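You operate a simulated robot arm through the tools that you are given. There is no shell and no other tool. Be economical: measure what you need, move in short steps, check, and stop when the job is done.

The job below is to be done with a simulated two-armed robot. You get a single attempt, and the scene is never put back.

## Task
Take the cap off the blue bottle and lay it down on the top of the pink stand. Take the red coupling cap and put it on the deck of the green cart. Take the pink cup on the deck of the green cart and put it away on the top of the steel table. Any order will do. Set down upright: pink cup.

It is judged by the outcome, as a careful person would: the job done as asked, and still so three seconds after it is handed in. It fails if anything else is knocked over, pushed out of place, dropped, spilled or broken. Lids that push on must go on centred and level and be pressed home; caps that screw on are set level and turned clockwise until they are tight.

## Robot
Two 7-joint arms with two-finger parallel grippers on one trunk, on a base that drives. Base frame: it is fixed to the floor where the robot stands at the start and does not move with it; the origin is under the middle of the robot, x ahead of it, y to its left, z up. Lengths are in cm, angles in rad, forces in N, time in s.
The left shoulder is at the start at [5, 18.7, 103.5], the right one opposite. With the tool pointing down near the work surface each hand reaches from about 10 to 56 cm from the robot's upright axis, wherever it stands, measured 20 degrees to its own side. Places, roughly: deck of the green cart [-500, -140, 50]; pink cup [-525, -150, 50]; red coupling cap (4x4x10 cm) [-330, 50, 50]; top of the steel table [260, 200, 80]. Payload 3.43 kg a hand.
Tool frame (each hand has its own): the origin (TCP) lies between the finger pads and is the grasp point; the fingertips stand 3 cm ahead of it; z points along the fingers, y is the line along which they close. Largest opening 9.4 cm; finger width 2.8, thickness 1; the body of the gripper, 5 by 9.6 cm, starts 5.5 cm behind the TCP.
Orientation is that of the tool frame in the base frame, as a unit quaternion [x, y, z, w]. With the fingers straight down and closing along the base's y, the tool's x points along the base's -x, its y along +y and its z along -z.

## Interface
- The arms move only by the tool nudge_tool. It takes "left_deltas", "right_deltas" or both (then of equal length, played together; a hand with none holds still); each is a list of rows, each a list of 3 entries, a list of its own where there are three numbers: the shift along the tool's x, y, z in m, then the turn, a rotation vector about the tool's x, y, z in rad, then the finger opening in m, from 0 to 0.094. In form: [[[tx, ty, tz], [ax, ay, az], gripper], ...]. A call has 1 to 10 rows; each row is the pose to reach, as a shift and turn from the pose commanded when the call began, along the tool's axes at that moment. Rows are played at 5 a second. More than 5 cm and 0.15 rad between two rows, or a gripper value outside its range, and nothing of the call is played. Where a pose cannot be reached the arm comes as near as it can. A force on the tool above 40 N (or 10 N above the force at the start of the call, whichever is more), or a blocked arm, ends the call early, and 0.2 s more pass. The fingers move at their own pace (about 15.3 cm/s each) and stop on an object; they squeeze with about 44 N. The grip force told is the motor's: it shows also when the fingers shut on nothing. Time passes only in rows, and 0.2 s behind the last, so rows that repeat a pose let the fingers close. The reply holds the time, the measured pose of the TCP, the force on the tool along the base axes, the opening and the grip force, in the units named above and with some noise, with the torque about the TCP (base axes, N m) and any sound that the robot's microphone picked up.
- Cameras (640 x 400 px; columns grow to the right, rows downward): "scene" is now at [15.56, 3.57, 121.79]; the picture's right is [0.32, -0.95, 0.00], its down [-0.45, -0.15, -0.88] and it looks along [0.83, 0.28, -0.47] (base axes); focal length 286 px, centre (320, 200). "left" rides on the left gripper at [7.6, -1.4, -10.2] in its tool frame; the picture's right is [0.18, 0.98, 0.00], its down [-0.75, 0.14, -0.64] and it looks along [-0.63, 0.12, 0.77] (tool axes); focal length 243 px, centre (320, 200). "right" rides on the right gripper at [7.6, 1.4, -10.3] in its tool frame; the picture's right is [-0.18, 0.98, 0.00], its down [-0.75, -0.14, -0.64] and it looks along [-0.63, -0.12, 0.77] (tool axes); focal length 243 px, centre (320, 200). There is no depth. A picture from a camera that has moved, and an enlarged one, comes with that camera's place and axes in the base frame and with its lens. The place of the scene camera against the robot may be out by one fixed shift of up to 2.5 cm in any direction.
- get_image(camera): a new picture of that camera. It takes no simulated time.
- raise_lower(by): slides the trunk up (or, below 0, down) by that many cm; the arms and the scene camera ride with it, the base frame stays. It gives what a move gives, with no picture.
- steer(legs): drives the robot by 1 to 6 legs, each [ahead, left, turn to the left] in cm, cm and rad, along the robot's own axes; the way and the turn of a leg run together, so that a leg with both is an arc; at most 150 cm and 3.142 rad a leg. The arms and the cameras ride along, it lands a little off, and it stops where it bumps. It gives what a move gives.
- head_to(pan, tilt): turns the head with the scene camera to pan (to the left, within 1.396 rad either way) and tilt (down, from -0.506 to 1.204), counted from straight ahead of the robot. It gives what a move gives.
- enlarge(camera, box): a new picture of the part [left, top, right, bottom] of that camera's present view, enlarged. It takes no simulated time.
- finish_job(): hands the job in; it is judged then, once.

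Work in short steps. Places have to be worked out from the pictures, the camera data and where the tool is seen: move nearer, look again, correct. Check each grasp and each placing, and mend what went wrong. You have 165 turns and 118 pictures in all, those below and enlarged ones among them. Open the grippers and draw the arms clear of the work before you hand the job in, unless the task says otherwise; then end with one line.

The tools are called after "Call:" as a command line: name --argument value ..., lists and objects as JSON in quotes. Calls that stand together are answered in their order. nudge_tool: Moves the arms, as the interface text tells. Its arguments: {"type":"object","properties":{"left_deltas":{"type":"array","items":{"type":"array"}},"right_deltas":{"type":"array","items":{"type":"array"}}},"required":[]} The other tools are called the same way: raise_lower (by) slides the trunk up or down; steer (legs) drives the base; head_to (pan, tilt) turns the head that bears the scene camera; get_image (camera) takes a picture; enlarge (camera, box) takes an enlarged picture of a part of a camera's view; finish_job () hands the job in.

At the start:

```text
time_s: 0.0
left_eef_pos: [29.67, 27.35, 104.26]
left_tool_rot: [0.0, 1.0, 0.0, 0.0]
left_wrist_force: [-0.2, -0.2, -0.7]
left_wrist_torque: [-0.02, 0.0, 0.03]
left_finger_gap: 9.41
left_finger_force: 0.2
right_eef_pos: [42.85, -4.92, 107.62]
right_tool_rot: [0.0, 1.0, -0.001, 0.0]
right_wrist_force: [-0.2, 0.7, 0.2]
right_wrist_torque: [0.0, 0.01, -0.01]
right_finger_gap: 9.41
right_finger_force: 0.1
trunk travel left (down, up): [-25.0, 18.2]
robot x, y, heading: [0.2, 0.04, 0.001]
head pan, tilt: [0.321, 0.494]
```

scene: 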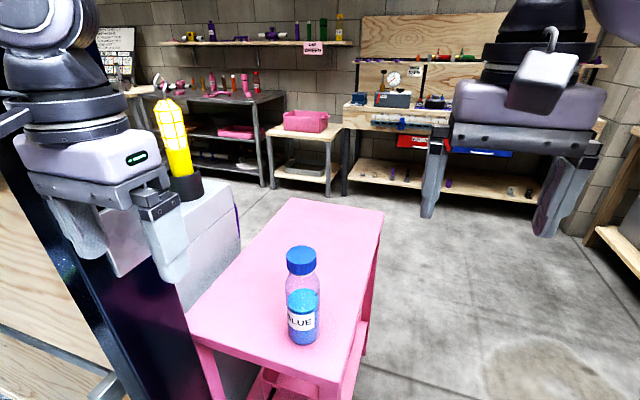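
right: 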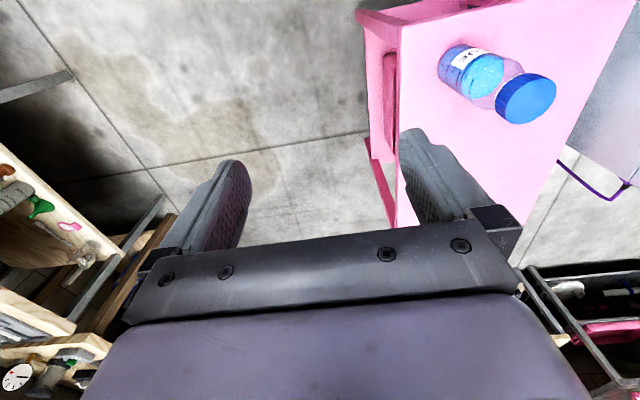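
left: 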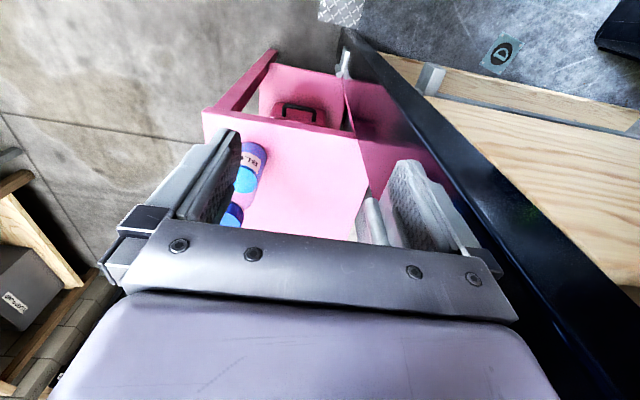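

I judge the bottle to be near (48, 18), with its cap at about z = 91 and the stand top at about z = 73. I'll look around before moving, starting with what stands on the left.

Call:
head_to --pan 0.9 --tilt 0.7

Call:
get_image --camera "scene"

Call:
enlarge --camera "right" --box '[360, 0, 640, 175]'

```text
time_s: 1.0
left_eef_pos: [29.69, 27.41, 104.33]
left_tool_rot: [-0.001, 1.0, 0.0, 0.001]
left_wrist_force: [0.0, 0.4, 0.0]
left_wrist_torque: [0.0, 0.03, 0.0]
left_finger_gap: 9.42
left_finger_force: 0.1
right_eef_pos: [42.86, -4.81, 107.57]
right_tool_rot: [0.0, 1.0, -0.001, -0.001]
right_wrist_force: [0.4, 0.8, 0.4]
right_wrist_torque: [-0.02, 0.02, 0.04]
right_finger_gap: 9.41
right_finger_force: 0.0
trunk travel left (down, up): [-25.0, 18.2]
robot x, y, heading: [0.09, -0.23, 0.001]
head pan, tilt: [0.901, 0.7]
```

```text
114 pictures are left
camera scene: at [12.2, 7.34, 119.98], right [0.78, -0.62, 0.0], down [-0.4, -0.5, -0.77], along [0.48, 0.6, -0.64], focal length 286 px, centre (320, 200)
```

scene: 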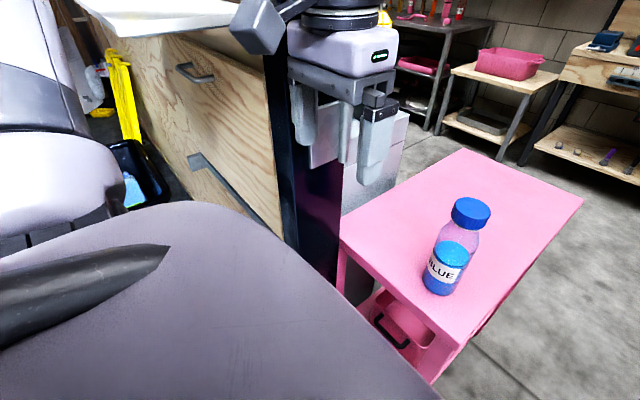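

```text
2.29 times, centred on (500, 88) of right
camera zoom: at [35.19, -3.38, 117.85], right [0.18, 0.98, 0.0], down [0.75, -0.14, 0.64], along [0.63, -0.12, -0.77], focal length 555 px, centre (-91, 457)
```

zoom: 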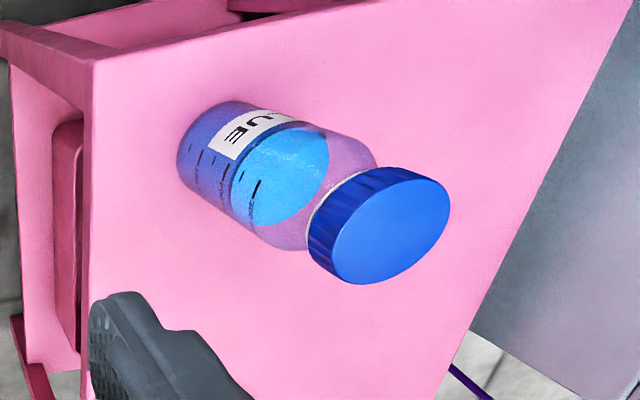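

The bottle cap's top comes out near (48.4, 17.8, 89). There's a dark upright to the left near (40, 36), so I'll look at it higher up before driving left.

Call:
head_to --pan 1.1 --tilt 0.2

Call:
get_image --camera "scene"

```text
time_s: 1.9
left_eef_pos: [29.7, 27.37, 104.18]
left_tool_rot: [0.0, 1.0, -0.001, -0.001]
left_wrist_force: [-0.6, -0.2, -1.0]
left_wrist_torque: [0.05, 0.03, 0.02]
left_finger_gap: 9.4
left_finger_force: 0.1
right_eef_pos: [42.91, -4.84, 107.64]
right_tool_rot: [0.0, 1.0, 0.0, 0.0]
right_wrist_force: [-0.7, -1.2, -0.9]
right_wrist_torque: [0.0, 0.01, -0.01]
right_finger_gap: 9.43
right_finger_force: 0.1
trunk travel left (down, up): [-25.0, 18.2]
robot x, y, heading: [-0.05, 0.08, 0.0]
head pan, tilt: [1.1, 0.201]
```

```text
112 pictures are left
camera scene: at [11.15, 8.99, 124.51], right [0.89, -0.45, 0.0], down [-0.09, -0.18, -0.98], along [0.45, 0.87, -0.2], focal length 286 px, centre (320, 200)
```

scene: 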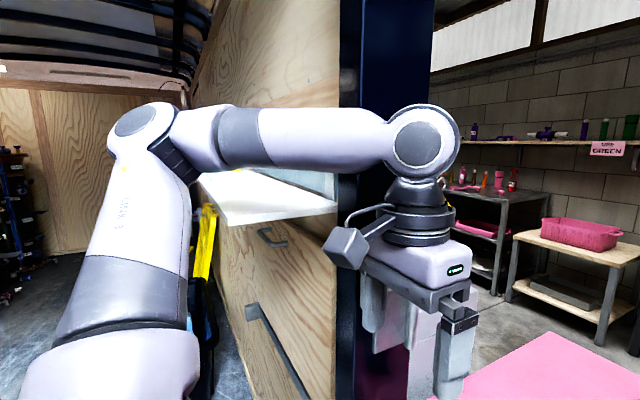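

There's a tall wall panel with a dark post to the left, so driving sideways is risky. I'll turn in place toward the bottle and creep ahead a little instead.

Call:
steer --legs '[[0, 0, 0.35], [6, 0, 0]]'

Call:
head_to --pan 0.0 --tilt 0.75

Call:
get_image --camera "scene"

Call:
get_image --camera "right"

Call:
get_image --camera "left"

```text
time_s: 4.0
left_eef_pos: [24.1, 38.04, 104.27]
left_tool_rot: [-0.178, 0.984, 0.001, 0.002]
left_wrist_force: [-0.6, -0.7, 0.6]
left_wrist_torque: [-0.01, -0.02, -0.01]
left_finger_gap: 9.43
left_finger_force: 0.2
right_eef_pos: [47.54, 12.4, 107.57]
right_tool_rot: [-0.175, 0.985, 0.0, 0.0]
right_wrist_force: [0.0, 0.7, -0.7]
right_wrist_torque: [0.01, -0.01, -0.02]
right_finger_gap: 9.42
right_finger_force: 0.1
trunk travel left (down, up): [-25.0, 18.2]
robot x, y, heading: [5.43, 2.06, 0.348]
head pan, tilt: [1.1, 0.201]
```

```text
time_s: 5.3
left_eef_pos: [24.13, 38.05, 104.22]
left_tool_rot: [-0.177, 0.984, 0.001, 0.0]
left_wrist_force: [-0.2, -0.4, -0.4]
left_wrist_torque: [-0.01, 0.02, -0.04]
left_finger_gap: 9.4
left_finger_force: 0.0
right_eef_pos: [47.64, 12.31, 107.63]
right_tool_rot: [-0.175, 0.985, 0.0, 0.0]
right_wrist_force: [-0.6, 0.0, 0.2]
right_wrist_torque: [0.03, 0.0, 0.0]
right_finger_gap: 9.39
right_finger_force: 0.0
trunk travel left (down, up): [-25.0, 18.2]
robot x, y, heading: [5.67, 2.38, 0.352]
head pan, tilt: [0.0, 0.75]
```

```text
111 pictures are left
camera scene: at [20.0, 7.66, 119.56], right [0.35, -0.94, 0.0], down [-0.64, -0.24, -0.73], along [0.69, 0.25, -0.68], focal length 286 px, centre (320, 200)
```

scene: 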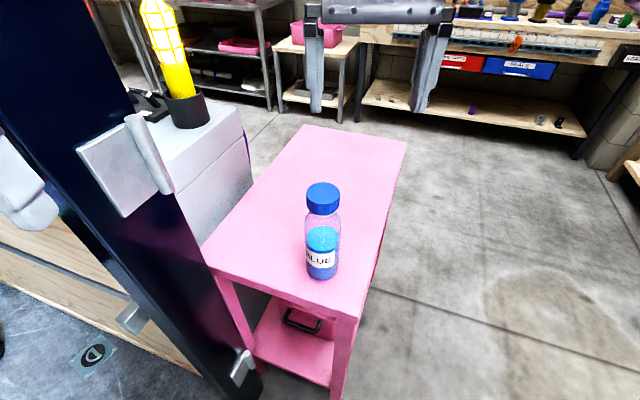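

```text
110 pictures are left
camera right: at [39.85, 11.1, 117.85], right [-0.17, 0.99, 0.0], down [0.76, 0.13, 0.64], along [0.63, 0.11, -0.77], focal length 243 px, centre (320, 200)
```

right: 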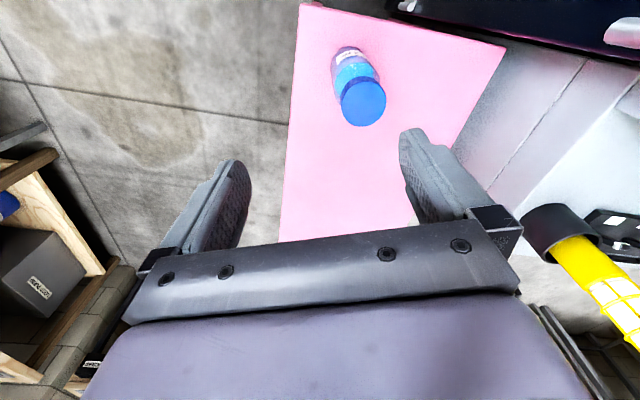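

```text
109 pictures are left
camera left: at [17.43, 34.07, 114.44], right [-0.51, 0.86, 0.0], down [0.66, 0.39, 0.64], along [0.55, 0.33, -0.77], focal length 243 px, centre (320, 200)
```

left: 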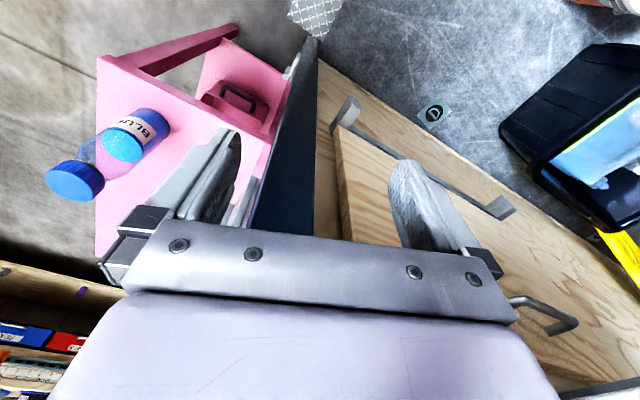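

Combining the right and left cameras puts the cap top near (47.7, 17.3, 90), straight ahead of the robot at 45 cm. The left hand will hold the body with fingers nearly horizontal along +x. I bring it in, turned to that heading.

Call:
nudge_tool --left_deltas '[[[0.0014, -0.038, 0.018], [0, 0, 0.07], 0.094], [[0.0028, -0.076, 0.037], [0, 0, 0.14], 0.094], [[0.0042, -0.114, 0.055], [0, 0, 0.21], 0.094], [[0.0056, -0.152, 0.074], [0, 0, 0.28], 0.094], [[0.007, -0.19, 0.092], [0, 0, 0.352], 0.094], [[0.007, -0.19, 0.092], [0, 0, 0.352], 0.094]]'

```text
time_s: 6.7
left_eef_pos: [29.73, 22.59, 100.15]
left_tool_rot: [-0.006, 0.993, 0.041, 0.114]
left_wrist_force: [-1.0, -0.4, -0.7]
left_wrist_torque: [0.0, 0.02, 0.02]
left_finger_gap: 9.38
left_finger_force: 0.1
left hand out of reach, approached as far as the arm can: row 5, 6
right_eef_pos: [46.56, 12.26, 108.18]
right_tool_rot: [-0.179, 0.984, 0.004, 0.006]
right_wrist_force: [1.0, -0.4, 0.2]
right_wrist_torque: [0.02, 0.0, -0.02]
right_finger_gap: 9.39
right_finger_force: 0.0
trunk travel left (down, up): [-25.0, 18.2]
robot x, y, heading: [5.36, 2.06, 0.357]
head pan, tilt: [0.0, 0.75]
stopped in row 6 (left hand): the arm was blocked; the commanded pose is now the measured one
```

The left arm was blocked short, and the right hand shifted by 1 cm, so the arms probably touched. I'll look.

Call:
head_to --pan 0.2 --tilt 1.0

Call:
get_image --camera "scene"

```text
time_s: 7.5
left_eef_pos: [29.65, 22.48, 99.99]
left_tool_rot: [-0.005, 0.993, 0.041, 0.113]
left_wrist_force: [0.4, 0.1, 0.9]
left_wrist_torque: [-0.01, 0.01, -0.02]
left_finger_gap: 9.4
left_finger_force: 0.1
right_eef_pos: [46.47, 12.13, 108.34]
right_tool_rot: [-0.178, 0.984, 0.003, 0.007]
right_wrist_force: [0.7, 0.1, 0.1]
right_wrist_torque: [-0.01, 0.02, -0.04]
right_finger_gap: 9.41
right_finger_force: 0.1
trunk travel left (down, up): [-25.0, 18.2]
robot x, y, heading: [5.97, 1.89, 0.357]
head pan, tilt: [0.201, 1.0]
```

```text
108 pictures are left
camera scene: at [17.03, 7.9, 118.02], right [0.53, -0.85, 0.0], down [-0.71, -0.44, -0.55], along [0.47, 0.29, -0.83], focal length 286 px, centre (320, 200)
```

scene: 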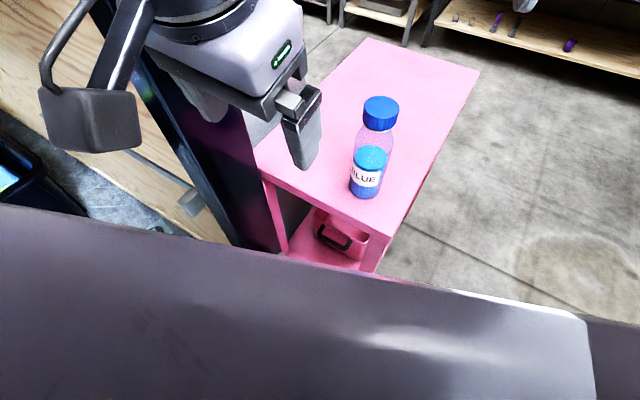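

Call:
get_image --camera "left"

Call:
head_to --pan 0.6 --tilt 0.3

Call:
get_image --camera "scene"

Call:
head_to --pan -0.6 --tilt 0.4

Call:
get_image --camera "scene"

```text
107 pictures are left
camera left: at [19.94, 20.29, 108.11], right [-0.2, 0.98, 0.04], down [0.59, 0.09, 0.8], along [0.78, 0.18, -0.59], focal length 243 px, centre (320, 200)
```

left: 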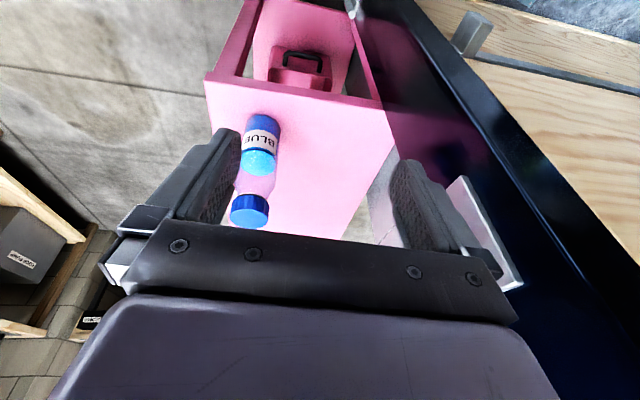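

```text
time_s: 8.5
left_eef_pos: [29.51, 22.51, 100.08]
left_tool_rot: [-0.006, 0.993, 0.042, 0.113]
left_wrist_force: [0.2, 0.0, -0.4]
left_wrist_torque: [0.02, -0.03, 0.04]
left_finger_gap: 9.37
left_finger_force: 0.0
right_eef_pos: [46.52, 12.04, 108.37]
right_tool_rot: [-0.178, 0.984, 0.004, 0.006]
right_wrist_force: [0.1, -0.3, 0.0]
right_wrist_torque: [0.04, -0.02, 0.02]
right_finger_gap: 9.38
right_finger_force: 0.1
trunk travel left (down, up): [-25.0, 18.2]
robot x, y, heading: [5.44, 2.13, 0.356]
head pan, tilt: [0.6, 0.3]
```

```text
106 pictures are left
camera scene: at [16.38, 11.77, 123.97], right [0.82, -0.58, 0.0], down [-0.16, -0.23, -0.96], along [0.55, 0.78, -0.28], focal length 286 px, centre (320, 200)
```

scene: 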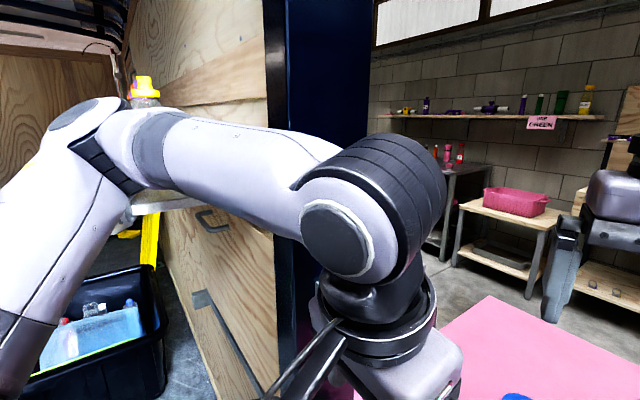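

```text
time_s: 9.9
left_eef_pos: [29.47, 22.52, 100.06]
left_tool_rot: [-0.006, 0.993, 0.042, 0.113]
left_wrist_force: [0.5, 0.0, -0.1]
left_wrist_torque: [0.04, -0.01, -0.01]
left_finger_gap: 9.42
left_finger_force: 0.0
right_eef_pos: [46.43, 12.01, 108.33]
right_tool_rot: [-0.177, 0.984, 0.004, 0.007]
right_wrist_force: [-0.3, -0.4, 0.0]
right_wrist_torque: [0.0, 0.02, 0.03]
right_finger_gap: 9.39
right_finger_force: 0.0
trunk travel left (down, up): [-25.0, 18.2]
robot x, y, heading: [5.26, 2.13, 0.359]
head pan, tilt: [-0.6, 0.4]
```

```text
105 pictures are left
camera scene: at [19.97, 1.89, 122.99], right [-0.24, -0.97, -0.01], down [-0.37, 0.1, -0.92], along [0.9, -0.22, -0.38], focal length 286 px, centre (320, 200)
```

scene: 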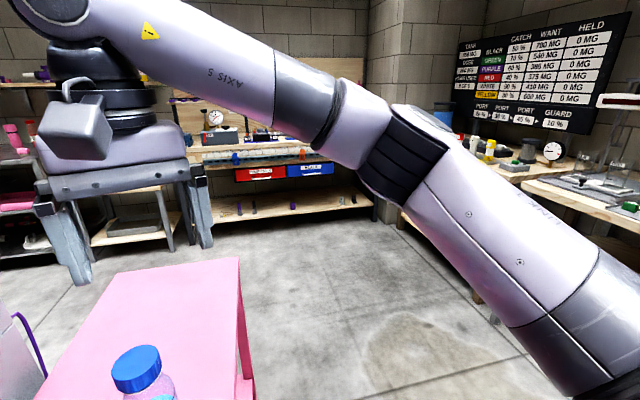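

The hands sit too high relative to the shoulders here, with the wrist above shoulder level, and that limits reach. I'll raise the trunk so the work is lower relative to the arms, first backing the left hand out a little.

Call:
raise_lower --by 17

```text
time_s: 11.8
left_eef_pos: [30.26, 23.1, 115.61]
left_tool_rot: [-0.006, 0.995, 0.031, 0.093]
left_wrist_force: [-0.5, 1.2, 0.6]
left_wrist_torque: [-0.02, -0.02, 0.0]
left_finger_gap: 9.4
left_finger_force: 0.1
right_eef_pos: [47.39, 12.77, 124.56]
right_tool_rot: [-0.177, 0.984, 0.001, 0.0]
right_wrist_force: [0.1, -0.3, -0.4]
right_wrist_torque: [-0.01, -0.02, 0.02]
right_finger_gap: 9.39
right_finger_force: 0.1
trunk travel left (down, up): [-42.0, 1.2]
robot x, y, heading: [5.58, 2.07, 0.361]
head pan, tilt: [-0.6, 0.4]
```

Next I lower the left hand toward bottle-body height in front of the stand while pitching it forward.

Call:
nudge_tool --left_deltas '[[[0.007, -0.007, 0.036], [0, -0.075, 0], 0.094], [[0.014, -0.0145, 0.073], [0, -0.15, 0], 0.094], [[0.021, -0.022, 0.109], [0, -0.225, 0], 0.094], [[0.028, -0.029, 0.146], [0, -0.3, 0], 0.094], [[0.035, -0.036, 0.182], [0, -0.375, 0], 0.094], [[0.042, -0.0435, 0.218], [0, -0.45, 0], 0.094], [[0.049, -0.051, 0.255], [0, -0.525, 0], 0.094], [[0.056, -0.058, 0.291], [0, -0.6, 0], 0.094], [[0.056, -0.058, 0.291], [0, -0.6, 0], 0.094]]'

```text
time_s: 13.8
left_eef_pos: [33.1, 31.22, 95.0]
left_tool_rot: [0.004, 0.924, 0.031, 0.382]
left_wrist_force: [-1.2, -4.3, -1.4]
left_wrist_torque: [-0.07, 0.02, 0.12]
left_finger_gap: 9.16
left_finger_force: 0.1
left hand out of reach, approached as far as the arm can: row 2, 3, 4, 5, 6, 7, 8, 9
right_eef_pos: [47.31, 12.7, 124.58]
right_tool_rot: [-0.177, 0.984, 0.0, 0.0]
right_wrist_force: [0.4, -0.1, 0.0]
right_wrist_torque: [-0.01, -0.03, -0.02]
right_finger_gap: 9.39
right_finger_force: 0.0
trunk travel left (down, up): [-42.0, 1.2]
robot x, y, heading: [5.95, 2.19, 0.361]
head pan, tilt: [-0.6, 0.4]
```

The hand drifted left to y = 31 and there is a small side force. I'll look before moving further.

Call:
head_to --pan 0.3 --tilt 0.8

Call:
get_image --camera "scene"

Call:
get_image --camera "left"

Call:
get_image --camera "right"

```text
time_s: 15.1
left_eef_pos: [33.17, 31.24, 95.13]
left_tool_rot: [0.004, 0.924, 0.031, 0.382]
left_wrist_force: [-1.9, -4.6, -2.6]
left_wrist_torque: [-0.2, -0.02, 0.18]
left_finger_gap: 9.11
left_finger_force: 0.0
right_eef_pos: [47.37, 12.66, 124.56]
right_tool_rot: [-0.177, 0.984, 0.0, 0.0]
right_wrist_force: [-0.2, -0.4, -0.5]
right_wrist_torque: [0.04, 0.04, 0.02]
right_finger_gap: 9.4
right_finger_force: 0.0
trunk travel left (down, up): [-42.0, 1.2]
robot x, y, heading: [5.55, 2.4, 0.359]
head pan, tilt: [0.3, 0.799]
```

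```text
104 pictures are left
camera scene: at [18.46, 9.88, 136.16], right [0.61, -0.79, 0.0], down [-0.57, -0.44, -0.7], along [0.55, 0.43, -0.72], focal length 286 px, centre (320, 200)
```

scene: 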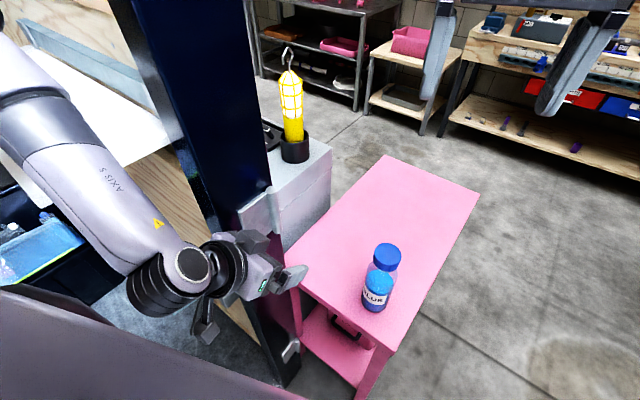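

```text
103 pictures are left
camera left: at [20.58, 29.42, 96.88], right [-0.15, 0.99, -0.07], down [0.08, 0.08, 0.99], along [0.99, 0.14, -0.09], focal length 243 px, centre (320, 200)
```

left: 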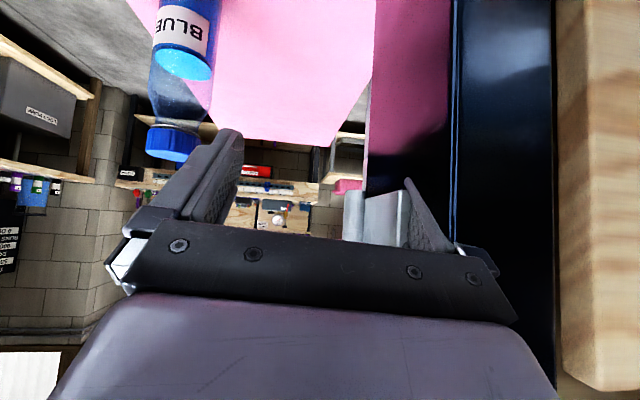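

```text
102 pictures are left
camera right: at [39.67, 11.39, 134.84], right [-0.17, 0.99, 0.0], down [0.76, 0.13, 0.64], along [0.63, 0.11, -0.77], focal length 243 px, centre (320, 200)
```

right: 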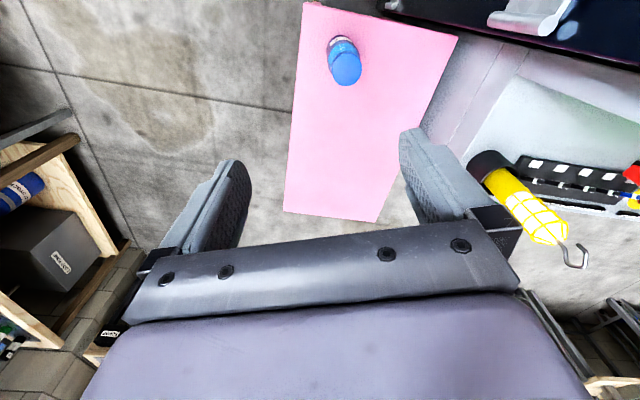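

The left finger is leaning lightly on the post: the forward-pointing hand doesn't fit this close. I'll raise it clear the way it came, then move to the free floor on the right side of the stand. From there the left hand can come in along +x.

Call:
nudge_tool --left_deltas '[[[-0.026, -0.002, -0.026], [0, 0.075, 0], 0.08], [[-0.052, -0.002, -0.052], [0, 0.15, 0], 0.08], [[-0.079, -0.002, -0.079], [0, 0.225, 0], 0.08], [[-0.105, -0.002, -0.105], [0, 0.3, 0], 0.08], [[-0.131, -0.002, -0.131], [0, 0.375, 0], 0.08], [[-0.157, -0.002, -0.157], [0, 0.45, 0], 0.08], [[-0.184, -0.002, -0.184], [0, 0.525, 0], 0.08], [[-0.21, -0.002, -0.21], [0, 0.6, 0], 0.08], [[-0.21, -0.002, -0.21], [0, 0.6, 0], 0.08]]'

```text
time_s: 17.1
left_eef_pos: [33.09, 29.18, 124.89]
left_tool_rot: [-0.005, 0.995, 0.031, 0.093]
left_wrist_force: [-0.2, 0.7, 0.3]
left_wrist_torque: [-0.01, 0.02, 0.01]
left_finger_gap: 7.98
left_finger_force: 0.0
left hand out of reach, approached as far as the arm can: row 1, 2
right_eef_pos: [47.38, 12.7, 124.57]
right_tool_rot: [-0.177, 0.984, 0.0, 0.0]
right_wrist_force: [0.6, -0.1, 0.7]
right_wrist_torque: [0.0, -0.02, -0.01]
right_finger_gap: 9.38
right_finger_force: 0.1
trunk travel left (down, up): [-42.0, 1.2]
robot x, y, heading: [5.56, 2.38, 0.359]
head pan, tilt: [0.3, 0.799]
```

The hand is clear. Now I drive around to the right side of the stand and face it (+y).

Call:
steer --legs '[[-8, 0, 0], [0, 0, -0.359], [0, -27, 0], [50, 0, 0]]'

Call:
head_to --pan 0.8 --tilt 0.8

Call:
get_image --camera "scene"

```text
time_s: 23.3
left_eef_pos: [83.18, -11.79, 124.7]
left_tool_rot: [0.17, 0.981, 0.015, 0.095]
left_wrist_force: [0.5, 0.0, -0.3]
left_wrist_torque: [0.02, -0.04, 0.0]
left_finger_gap: 8.01
left_finger_force: 0.1
right_eef_pos: [91.0, -32.16, 124.61]
right_tool_rot: [-0.001, 1.0, 0.0, 0.0]
right_wrist_force: [-0.2, 0.8, -0.5]
right_wrist_torque: [-0.01, 0.02, 0.01]
right_finger_gap: 9.38
right_finger_force: 0.0
trunk travel left (down, up): [-42.0, 1.2]
robot x, y, heading: [47.83, -27.38, 0.004]
head pan, tilt: [0.3, 0.799]
```

```text
time_s: 24.2
left_eef_pos: [83.23, -11.8, 124.92]
left_tool_rot: [0.17, 0.981, 0.015, 0.097]
left_wrist_force: [0.7, -0.7, -0.3]
left_wrist_torque: [0.02, -0.01, -0.03]
left_finger_gap: 7.99
left_finger_force: 0.0
right_eef_pos: [90.87, -32.16, 124.65]
right_tool_rot: [-0.001, 1.0, 0.0, 0.0]
right_wrist_force: [0.2, 0.9, -0.5]
right_wrist_torque: [-0.03, 0.05, 0.0]
right_finger_gap: 9.38
right_finger_force: 0.2
trunk travel left (down, up): [-42.0, 1.2]
robot x, y, heading: [48.05, -27.27, 0.0]
head pan, tilt: [0.799, 0.799]
```

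```text
101 pictures are left
camera scene: at [60.51, -20.91, 136.16], right [0.72, -0.7, 0.0], down [-0.5, -0.51, -0.7], along [0.49, 0.5, -0.72], focal length 286 px, centre (320, 200)
```

scene: 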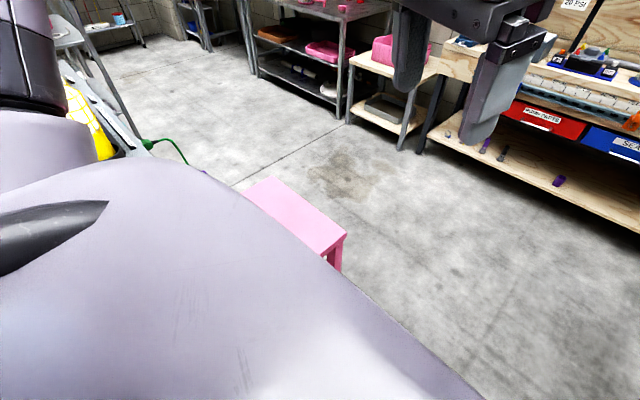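

The way is clear, so I turn left to face the stand from its right side.

Call:
steer --legs '[[0, 0, 1.571]]'

Call:
head_to --pan 0.0 --tilt 0.8

Call:
get_image --camera "scene"

Call:
get_image --camera "right"

Call:
get_image --camera "left"

```text
time_s: 28.4
left_eef_pos: [32.41, 7.96, 124.8]
left_tool_rot: [-0.572, 0.814, 0.078, 0.059]
left_wrist_force: [-0.2, -0.9, -0.2]
left_wrist_torque: [-0.02, 0.03, 0.02]
left_finger_gap: 7.98
left_finger_force: 0.0
right_eef_pos: [52.81, 15.48, 124.6]
right_tool_rot: [-0.706, 0.708, 0.0, 0.0]
right_wrist_force: [-0.1, 0.0, -0.1]
right_wrist_torque: [-0.01, 0.01, -0.01]
right_finger_gap: 9.41
right_finger_force: 0.0
trunk travel left (down, up): [-42.0, 1.2]
robot x, y, heading: [47.86, -27.28, 1.57]
head pan, tilt: [0.799, 0.799]
```

```text
time_s: 29.6
left_eef_pos: [32.51, 7.8, 124.79]
left_tool_rot: [-0.572, 0.814, 0.078, 0.059]
left_wrist_force: [-0.4, 0.3, -0.7]
left_wrist_torque: [0.01, 0.0, -0.02]
left_finger_gap: 7.97
left_finger_force: 0.0
right_eef_pos: [52.88, 15.66, 124.54]
right_tool_rot: [-0.706, 0.708, 0.0, 0.0]
right_wrist_force: [0.6, -0.8, 0.9]
right_wrist_torque: [0.0, 0.02, 0.01]
right_finger_gap: 9.41
right_finger_force: 0.0
trunk travel left (down, up): [-42.0, 1.2]
robot x, y, heading: [48.36, -27.43, 1.572]
head pan, tilt: [0.0, 0.799]
```

```text
100 pictures are left
camera scene: at [49.05, -12.79, 136.16], right [1.0, 0.0, 0.0], down [0.0, -0.72, -0.7], along [0.0, 0.7, -0.72], focal length 286 px, centre (320, 200)
```

scene: 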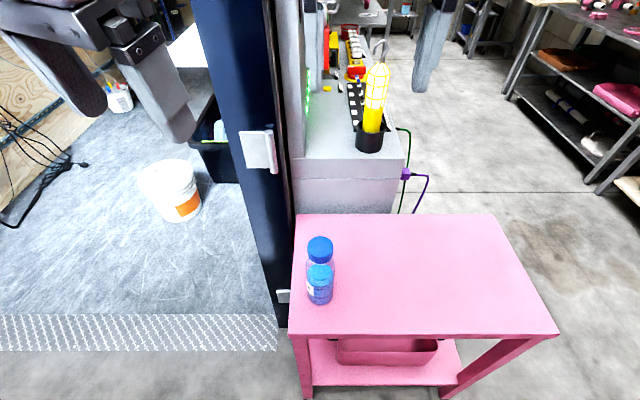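

```text
99 pictures are left
camera right: at [51.32, 7.89, 134.84], right [-0.98, 0.19, 0.0], down [0.14, 0.75, 0.64], along [0.12, 0.63, -0.77], focal length 243 px, centre (320, 200)
```

right: 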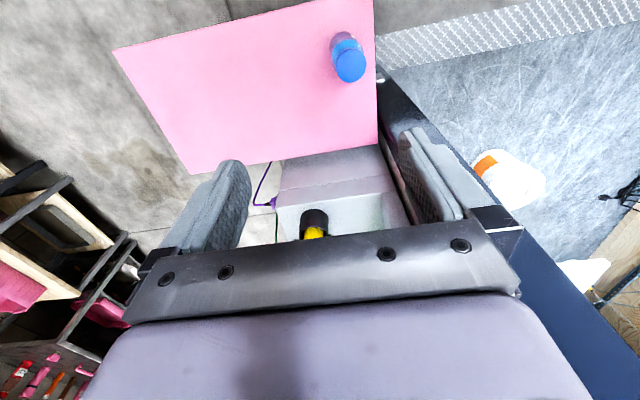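

```text
98 pictures are left
camera left: at [31.15, -1.6, 133.31], right [-0.99, 0.16, 0.03], down [0.12, 0.62, 0.78], along [0.11, 0.77, -0.63], focal length 243 px, centre (320, 200)
```

left: 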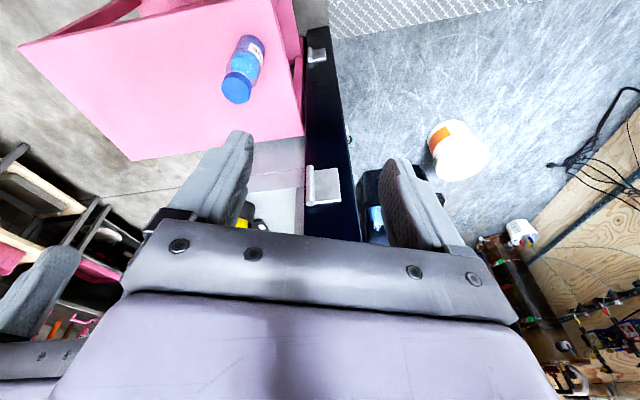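

The cap comes out at (48.2, 17.2), top z about 90.5. I yaw the left hand to point about 30° off +x and lower it in the free space in front of the stand.

Call:
nudge_tool --left_deltas '[[[0.006, -0.002, 0.033], [0, 0, 0.117], 0.09], [[0.012, -0.004, 0.065], [0, 0, 0.234], 0.09], [[0.018, -0.006, 0.098], [0, 0, 0.35], 0.09], [[0.025, -0.008, 0.13], [0, 0, 0.467], 0.09], [[0.031, -0.01, 0.163], [0, 0, 0.584], 0.09], [[0.037, -0.012, 0.196], [0, 0, 0.7], 0.09]]'

```text
time_s: 30.9
left_eef_pos: [32.44, 7.95, 104.83]
left_tool_rot: [-0.256, 0.962, 0.094, 0.028]
left_wrist_force: [-0.3, 0.2, -0.5]
left_wrist_torque: [-0.01, -0.02, 0.01]
left_finger_gap: 9.0
left_finger_force: 0.1
right_eef_pos: [52.87, 15.54, 124.62]
right_tool_rot: [-0.706, 0.708, 0.0, 0.0]
right_wrist_force: [-0.2, -0.2, 0.2]
right_wrist_torque: [-0.01, 0.04, -0.01]
right_finger_gap: 9.41
right_finger_force: 0.0
trunk travel left (down, up): [-42.0, 1.2]
robot x, y, heading: [48.04, -27.35, 1.568]
head pan, tilt: [0.0, 0.799]
```

Call:
nudge_tool --left_deltas '[[[-0.0026, -0.0053, 0.032], [0.018, -0.14, -0.013], 0.094], [[-0.0053, -0.0106, 0.0645], [0.036, -0.279, -0.026], 0.094], [[-0.008, -0.016, 0.097], [0.053, -0.419, -0.039], 0.094], [[-0.0106, -0.0212, 0.129], [0.071, -0.559, -0.052], 0.094], [[-0.0133, -0.0265, 0.161], [0.089, -0.698, -0.065], 0.094], [[-0.016, -0.0318, 0.193], [0.107, -0.838, -0.078], 0.094], [[-0.0186, -0.037, 0.226], [0.124, -0.977, -0.091], 0.094], [[-0.0212, -0.0424, 0.258], [0.142, -1.117, -0.104], 0.094]]'

Call:
get_image --camera "left"

Call:
get_image --camera "scene"

```text
time_s: 32.8
left_eef_pos: [30.95, 9.81, 93.76]
left_tool_rot: [-0.218, 0.807, 0.147, 0.529]
left_wrist_force: [-0.2, -0.1, 1.4]
left_wrist_torque: [0.0, 0.01, -0.01]
left_finger_gap: 9.41
left_finger_force: 0.1
left hand out of reach, approached as far as the arm can: row 5, 6, 7, 8
right_eef_pos: [52.79, 15.51, 124.5]
right_tool_rot: [-0.707, 0.707, 0.0, -0.001]
right_wrist_force: [0.2, 0.6, 0.8]
right_wrist_torque: [0.0, -0.04, 0.02]
right_finger_gap: 9.38
right_finger_force: 0.1
trunk travel left (down, up): [-42.0, 1.2]
robot x, y, heading: [47.64, -27.29, 1.568]
head pan, tilt: [0.0, 0.799]
```

```text
97 pictures are left
camera left: at [20.91, 2.32, 90.73], right [-0.56, 0.81, -0.16], down [-0.32, -0.03, 0.95], along [0.76, 0.58, 0.28], focal length 243 px, centre (320, 200)
```

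left: 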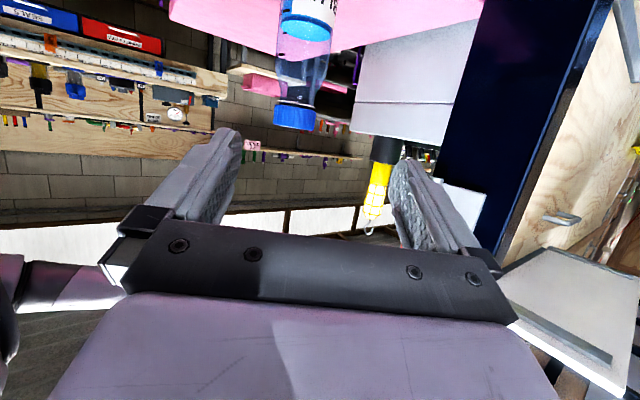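

```text
96 pictures are left
camera scene: at [49.08, -12.79, 136.16], right [1.0, 0.0, 0.0], down [0.0, -0.72, -0.7], along [0.0, 0.7, -0.72], focal length 286 px, centre (320, 200)
```

scene: 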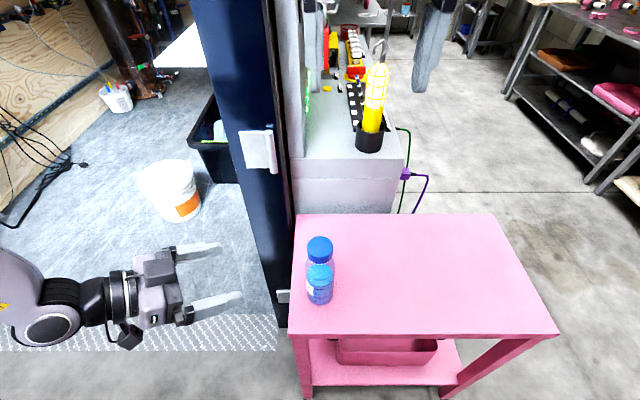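

The orientation is good but the hand can't get lower relative to the shoulder, so I lower the trunk to bring it to bottle-body height.

Call:
raise_lower --by -15.5

Call:
get_image --camera "left"

Call:
get_image --camera "scene"

```text
time_s: 34.5
left_eef_pos: [30.81, 9.8, 78.28]
left_tool_rot: [-0.218, 0.807, 0.148, 0.528]
left_wrist_force: [1.0, -0.4, -1.1]
left_wrist_torque: [-0.03, 0.01, -0.01]
left_finger_gap: 9.42
left_finger_force: 0.0
right_eef_pos: [52.97, 15.46, 108.99]
right_tool_rot: [-0.705, 0.709, 0.001, 0.0]
right_wrist_force: [-0.5, 0.7, 1.1]
right_wrist_torque: [-0.02, 0.05, -0.02]
right_finger_gap: 9.38
right_finger_force: 0.1
trunk travel left (down, up): [-26.5, 16.7]
robot x, y, heading: [48.02, -27.51, 1.571]
head pan, tilt: [0.0, 0.799]
```

```text
95 pictures are left
camera left: at [20.91, 2.33, 75.23], right [-0.56, 0.81, -0.16], down [-0.32, -0.03, 0.95], along [0.76, 0.58, 0.28], focal length 243 px, centre (320, 200)
```

left: 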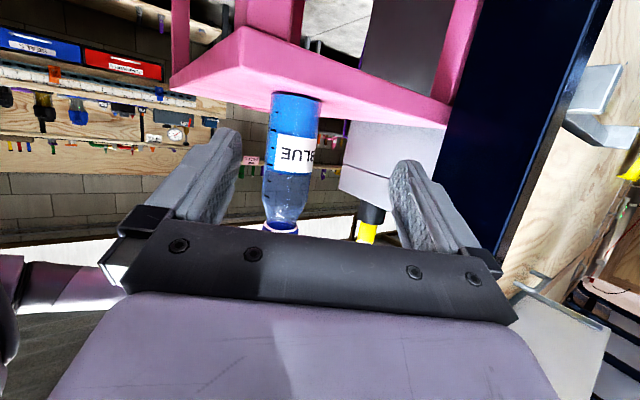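

```text
94 pictures are left
camera scene: at [49.06, -12.8, 120.66], right [1.0, 0.0, 0.0], down [0.0, -0.72, -0.7], along [0.0, 0.7, -0.72], focal length 286 px, centre (320, 200)
```

scene: 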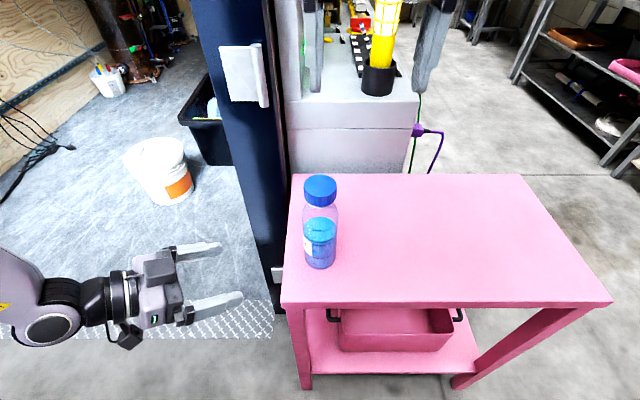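

From the left camera the bottle axis matches (48.2, 17.2), with base z about 72.2, body 6.4 cm wide up to z 83, and the cap from 87.5 to 90.5. I line the hand up sideways and advance halfway.

Call:
nudge_tool --left_deltas '[[[0, -0.0247, 0], [0, 0, 0], 0.094], [[-0.0117, -0.0247, 0.0276], [0, 0, 0], 0.094], [[-0.0233, -0.0247, 0.0553], [0, 0, 0], 0.094], [[-0.035, -0.0247, 0.0829], [0, 0, 0], 0.094], [[-0.035, -0.0247, 0.0829], [0, 0, 0], 0.094]]'

Call:
get_image --camera "left"

```text
time_s: 35.7
left_eef_pos: [37.66, 12.08, 81.43]
left_tool_rot: [-0.217, 0.807, 0.148, 0.529]
left_wrist_force: [-0.2, 0.0, 0.0]
left_wrist_torque: [0.0, 0.03, -0.01]
left_finger_gap: 9.41
left_finger_force: 0.1
left hand out of reach, approached as far as the arm can: row 1, 2, 3, 4, 5
right_eef_pos: [52.67, 15.53, 109.15]
right_tool_rot: [-0.706, 0.708, 0.0, 0.001]
right_wrist_force: [0.4, -0.2, 0.2]
right_wrist_torque: [-0.03, 0.0, -0.03]
right_finger_gap: 9.38
right_finger_force: 0.2
trunk travel left (down, up): [-26.5, 16.7]
robot x, y, heading: [48.03, -27.23, 1.567]
head pan, tilt: [0.0, 0.799]
```

```text
93 pictures are left
camera left: at [27.63, 4.57, 78.51], right [-0.56, 0.81, -0.16], down [-0.32, -0.03, 0.95], along [0.76, 0.58, 0.28], focal length 243 px, centre (320, 200)
```

left: 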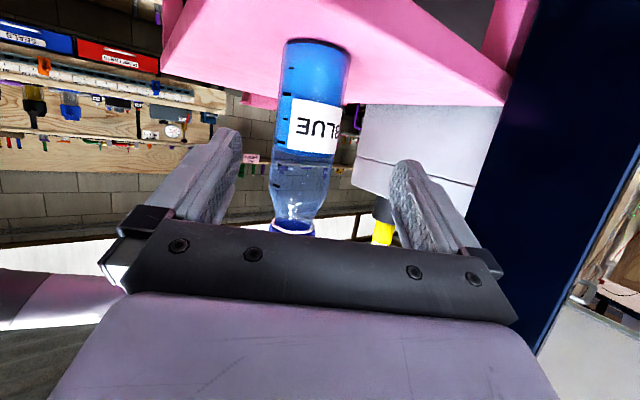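

It advanced but rose 3 cm against its limit. I lower the trunk to compensate and keep going.

Call:
raise_lower --by -4.5

Call:
nudge_tool --left_deltas '[[[0, -0.0095, 0], [0, 0, 0], 0.094], [[-0.0117, -0.0095, 0.0276], [0, 0, 0], 0.094], [[-0.0233, -0.0095, 0.0553], [0, 0, 0], 0.094], [[-0.0233, -0.0095, 0.0553], [0, 0, 0], 0.094]]'

Call:
get_image --camera "left"

```text
time_s: 36.6
left_eef_pos: [37.62, 12.22, 76.88]
left_tool_rot: [-0.218, 0.807, 0.148, 0.529]
left_wrist_force: [0.6, 0.0, -0.2]
left_wrist_torque: [-0.02, -0.02, 0.0]
left_finger_gap: 9.41
left_finger_force: 0.1
right_eef_pos: [52.87, 15.53, 104.56]
right_tool_rot: [-0.707, 0.708, 0.0, 0.001]
right_wrist_force: [-0.3, 0.5, -0.5]
right_wrist_torque: [-0.03, -0.06, 0.02]
right_finger_gap: 9.42
right_finger_force: 0.1
trunk travel left (down, up): [-22.0, 21.2]
robot x, y, heading: [48.13, -27.26, 1.572]
head pan, tilt: [0.0, 0.799]
```

```text
time_s: 37.6
left_eef_pos: [40.87, 13.91, 79.63]
left_tool_rot: [-0.218, 0.807, 0.148, 0.529]
left_wrist_force: [0.4, 0.2, -0.3]
left_wrist_torque: [0.01, 0.01, 0.02]
left_finger_gap: 9.38
left_finger_force: 0.0
left hand out of reach, approached as far as the arm can: row 2, 3, 4
right_eef_pos: [52.82, 15.59, 104.57]
right_tool_rot: [-0.707, 0.708, 0.0, 0.0]
right_wrist_force: [0.4, 0.2, 0.2]
right_wrist_torque: [0.0, -0.02, 0.01]
right_finger_gap: 9.42
right_finger_force: 0.1
trunk travel left (down, up): [-22.0, 21.2]
robot x, y, heading: [47.79, -27.21, 1.567]
head pan, tilt: [0.0, 0.799]
```

```text
92 pictures are left
camera left: at [30.96, 6.44, 76.67], right [-0.56, 0.81, -0.16], down [-0.32, -0.03, 0.95], along [0.76, 0.58, 0.28], focal length 243 px, centre (320, 200)
```

left: 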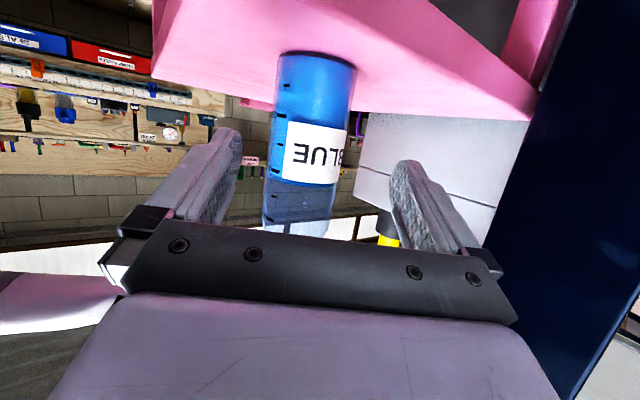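

The left hand still trades height for reach, so I'll lower the trunk further as it goes in. First I centre the open right hand over the cap so that it descends around it safely.

Call:
nudge_tool --right_deltas '[[[-0.008, 0.023, 0], [0, 0, 0], 0.094], [[-0.016, 0.046, 0], [0, 0, 0], 0.094], [[-0.016, 0.046, 0], [0, 0, 0], 0.094]]'

Call:
raise_lower --by -4

Call:
get_image --camera "right"

Call:
get_image --camera "scene"

```text
time_s: 38.4
left_eef_pos: [40.98, 13.96, 79.65]
left_tool_rot: [-0.217, 0.807, 0.147, 0.529]
left_wrist_force: [0.1, -0.5, 0.3]
left_wrist_torque: [-0.02, 0.0, -0.04]
left_finger_gap: 9.42
left_finger_force: 0.0
right_eef_pos: [48.3, 17.09, 104.64]
right_tool_rot: [-0.706, 0.708, 0.0, 0.0]
right_wrist_force: [0.7, 0.0, 0.5]
right_wrist_torque: [0.03, -0.05, -0.01]
right_finger_gap: 9.42
right_finger_force: 0.1
trunk travel left (down, up): [-22.0, 21.2]
robot x, y, heading: [47.96, -27.17, 1.567]
head pan, tilt: [0.0, 0.799]
```

```text
time_s: 39.2
left_eef_pos: [40.87, 14.01, 75.56]
left_tool_rot: [-0.218, 0.807, 0.148, 0.529]
left_wrist_force: [-0.9, 0.8, -1.0]
left_wrist_torque: [-0.01, 0.02, -0.01]
left_finger_gap: 9.41
left_finger_force: 0.1
right_eef_pos: [48.17, 17.08, 100.54]
right_tool_rot: [-0.706, 0.708, 0.0, 0.0]
right_wrist_force: [-0.4, 0.5, -0.3]
right_wrist_torque: [0.01, 0.0, 0.02]
right_finger_gap: 9.38
right_finger_force: 0.0
trunk travel left (down, up): [-18.0, 25.2]
robot x, y, heading: [47.96, -27.13, 1.567]
head pan, tilt: [0.0, 0.799]
```

```text
91 pictures are left
camera right: at [46.73, 9.51, 110.87], right [-0.98, 0.19, 0.0], down [0.14, 0.75, 0.64], along [0.12, 0.63, -0.77], focal length 243 px, centre (320, 200)
```

right: 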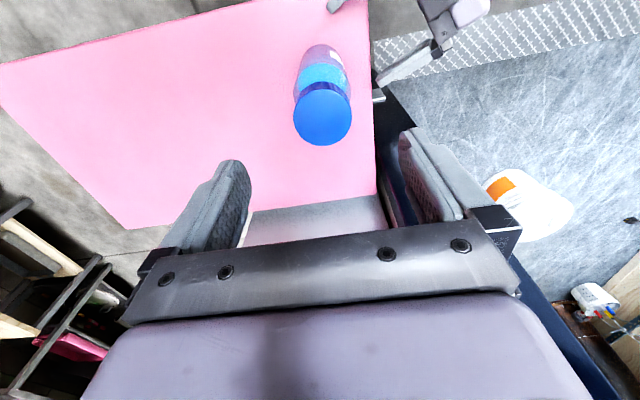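

```text
90 pictures are left
camera scene: at [49.07, -12.81, 112.16], right [1.0, 0.0, 0.0], down [0.0, -0.72, -0.7], along [0.0, 0.7, -0.72], focal length 286 px, centre (320, 200)
```

scene: 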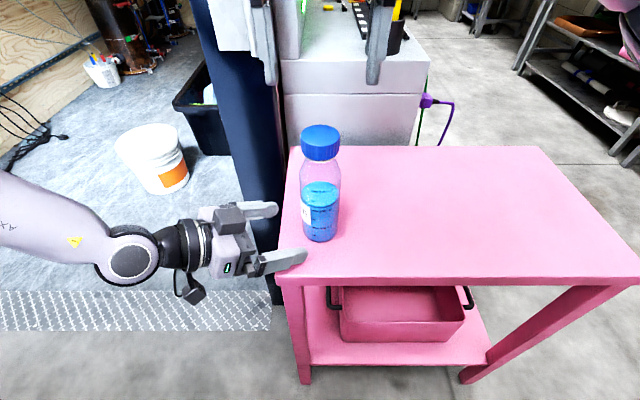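

Call:
nudge_tool --left_deltas '[[[-0.0183, -0.0104, -0.0079], [0, 0, 0], 0.094], [[-0.0261, -0.0104, 0.0105], [0, 0, 0], 0.094], [[-0.0339, -0.0104, 0.0289], [0, 0, 0], 0.094], [[-0.0339, -0.0104, 0.0289], [0, 0, 0], 0.094]]'

Call:
get_image --camera "left"

```text
time_s: 40.2
left_eef_pos: [43.78, 14.87, 78.52]
left_tool_rot: [-0.217, 0.807, 0.147, 0.529]
left_wrist_force: [-0.3, -0.4, 0.3]
left_wrist_torque: [-0.03, 0.0, 0.03]
left_finger_gap: 9.41
left_finger_force: 0.0
left hand out of reach, approached as far as the arm can: row 3, 4
right_eef_pos: [48.22, 17.17, 100.53]
right_tool_rot: [-0.706, 0.708, 0.0, 0.0]
right_wrist_force: [0.2, 0.2, 1.0]
right_wrist_torque: [0.03, 0.01, 0.0]
right_finger_gap: 9.38
right_finger_force: 0.1
trunk travel left (down, up): [-18.0, 25.2]
robot x, y, heading: [47.59, -27.38, 1.566]
head pan, tilt: [0.0, 0.799]
```

```text
89 pictures are left
camera left: at [33.82, 7.37, 75.63], right [-0.56, 0.81, -0.16], down [-0.32, -0.03, 0.95], along [0.76, 0.58, 0.28], focal length 243 px, centre (320, 200)
```

left: 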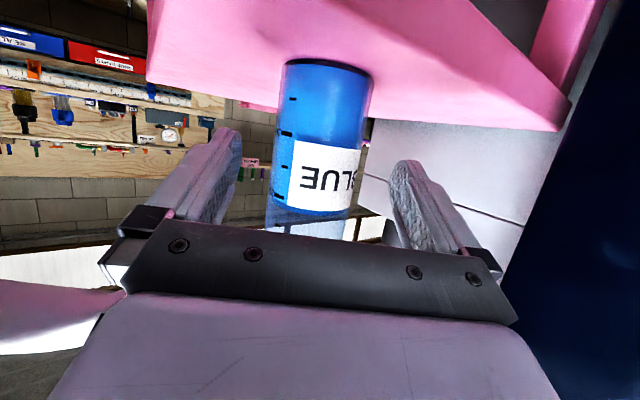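

The bottle is centred between the fingers. About 4.8 cm more to go, with another 3 cm of trunk lowering.

Call:
raise_lower --by -2.5

Call:
nudge_tool --left_deltas '[[[-0.0183, -0.003, -0.0019], [0, 0, 0], 0.094], [[-0.0261, -0.003, 0.0165], [0, 0, 0], 0.094], [[-0.0369, -0.003, 0.036], [0, 0, 0], 0.094], [[-0.0369, -0.003, 0.036], [0, 0, 0], 0.094]]'

Call:
get_image --camera "scene"

Call:
get_image --camera "left"

```text
time_s: 41.0
left_eef_pos: [43.81, 14.88, 76.13]
left_tool_rot: [-0.217, 0.807, 0.147, 0.529]
left_wrist_force: [-0.3, -0.1, 0.0]
left_wrist_torque: [-0.04, -0.01, 0.0]
left_finger_gap: 9.43
left_finger_force: 0.1
right_eef_pos: [48.21, 17.07, 98.12]
right_tool_rot: [-0.707, 0.708, -0.001, 0.001]
right_wrist_force: [-0.8, 0.6, 0.0]
right_wrist_torque: [-0.01, 0.02, 0.01]
right_finger_gap: 9.39
right_finger_force: 0.0
trunk travel left (down, up): [-15.5, 27.7]
robot x, y, heading: [48.12, -27.55, 1.571]
head pan, tilt: [0.0, 0.799]
```

```text
time_s: 42.0
left_eef_pos: [46.09, 16.44, 79.51]
left_tool_rot: [-0.217, 0.808, 0.147, 0.528]
left_wrist_force: [0.0, -0.3, -0.9]
left_wrist_torque: [0.01, 0.0, 0.02]
left_finger_gap: 9.39
left_finger_force: 0.0
left hand out of reach, approached as far as the arm can: row 2, 3, 4
right_eef_pos: [48.24, 17.1, 98.01]
right_tool_rot: [-0.707, 0.708, 0.0, 0.0]
right_wrist_force: [-0.1, 0.0, -0.4]
right_wrist_torque: [0.0, -0.01, -0.04]
right_finger_gap: 9.39
right_finger_force: 0.1
trunk travel left (down, up): [-15.5, 27.7]
robot x, y, heading: [47.99, -27.37, 1.569]
head pan, tilt: [0.0, 0.799]
```

```text
88 pictures are left
camera scene: at [49.06, -12.8, 109.66], right [1.0, 0.0, 0.0], down [0.0, -0.72, -0.7], along [0.0, 0.7, -0.72], focal length 286 px, centre (320, 200)
```

scene: 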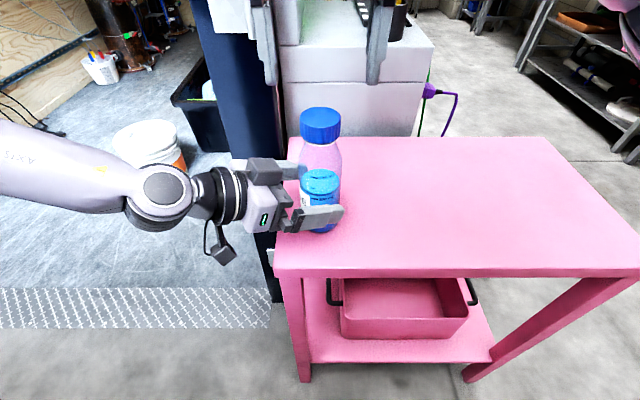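

```text
87 pictures are left
camera left: at [36.07, 9.03, 76.47], right [-0.56, 0.81, -0.16], down [-0.32, -0.03, 0.95], along [0.76, 0.58, 0.27], focal length 243 px, centre (320, 200)
```

left: 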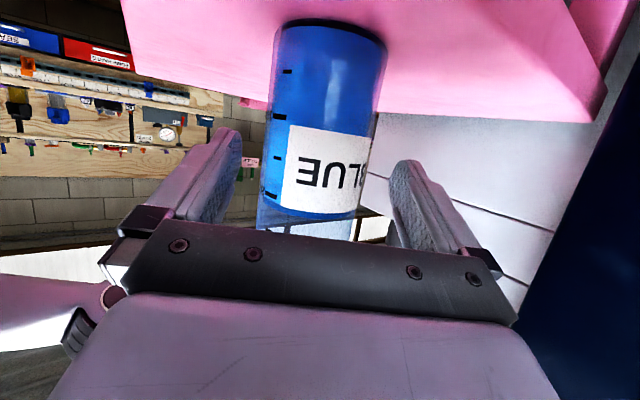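

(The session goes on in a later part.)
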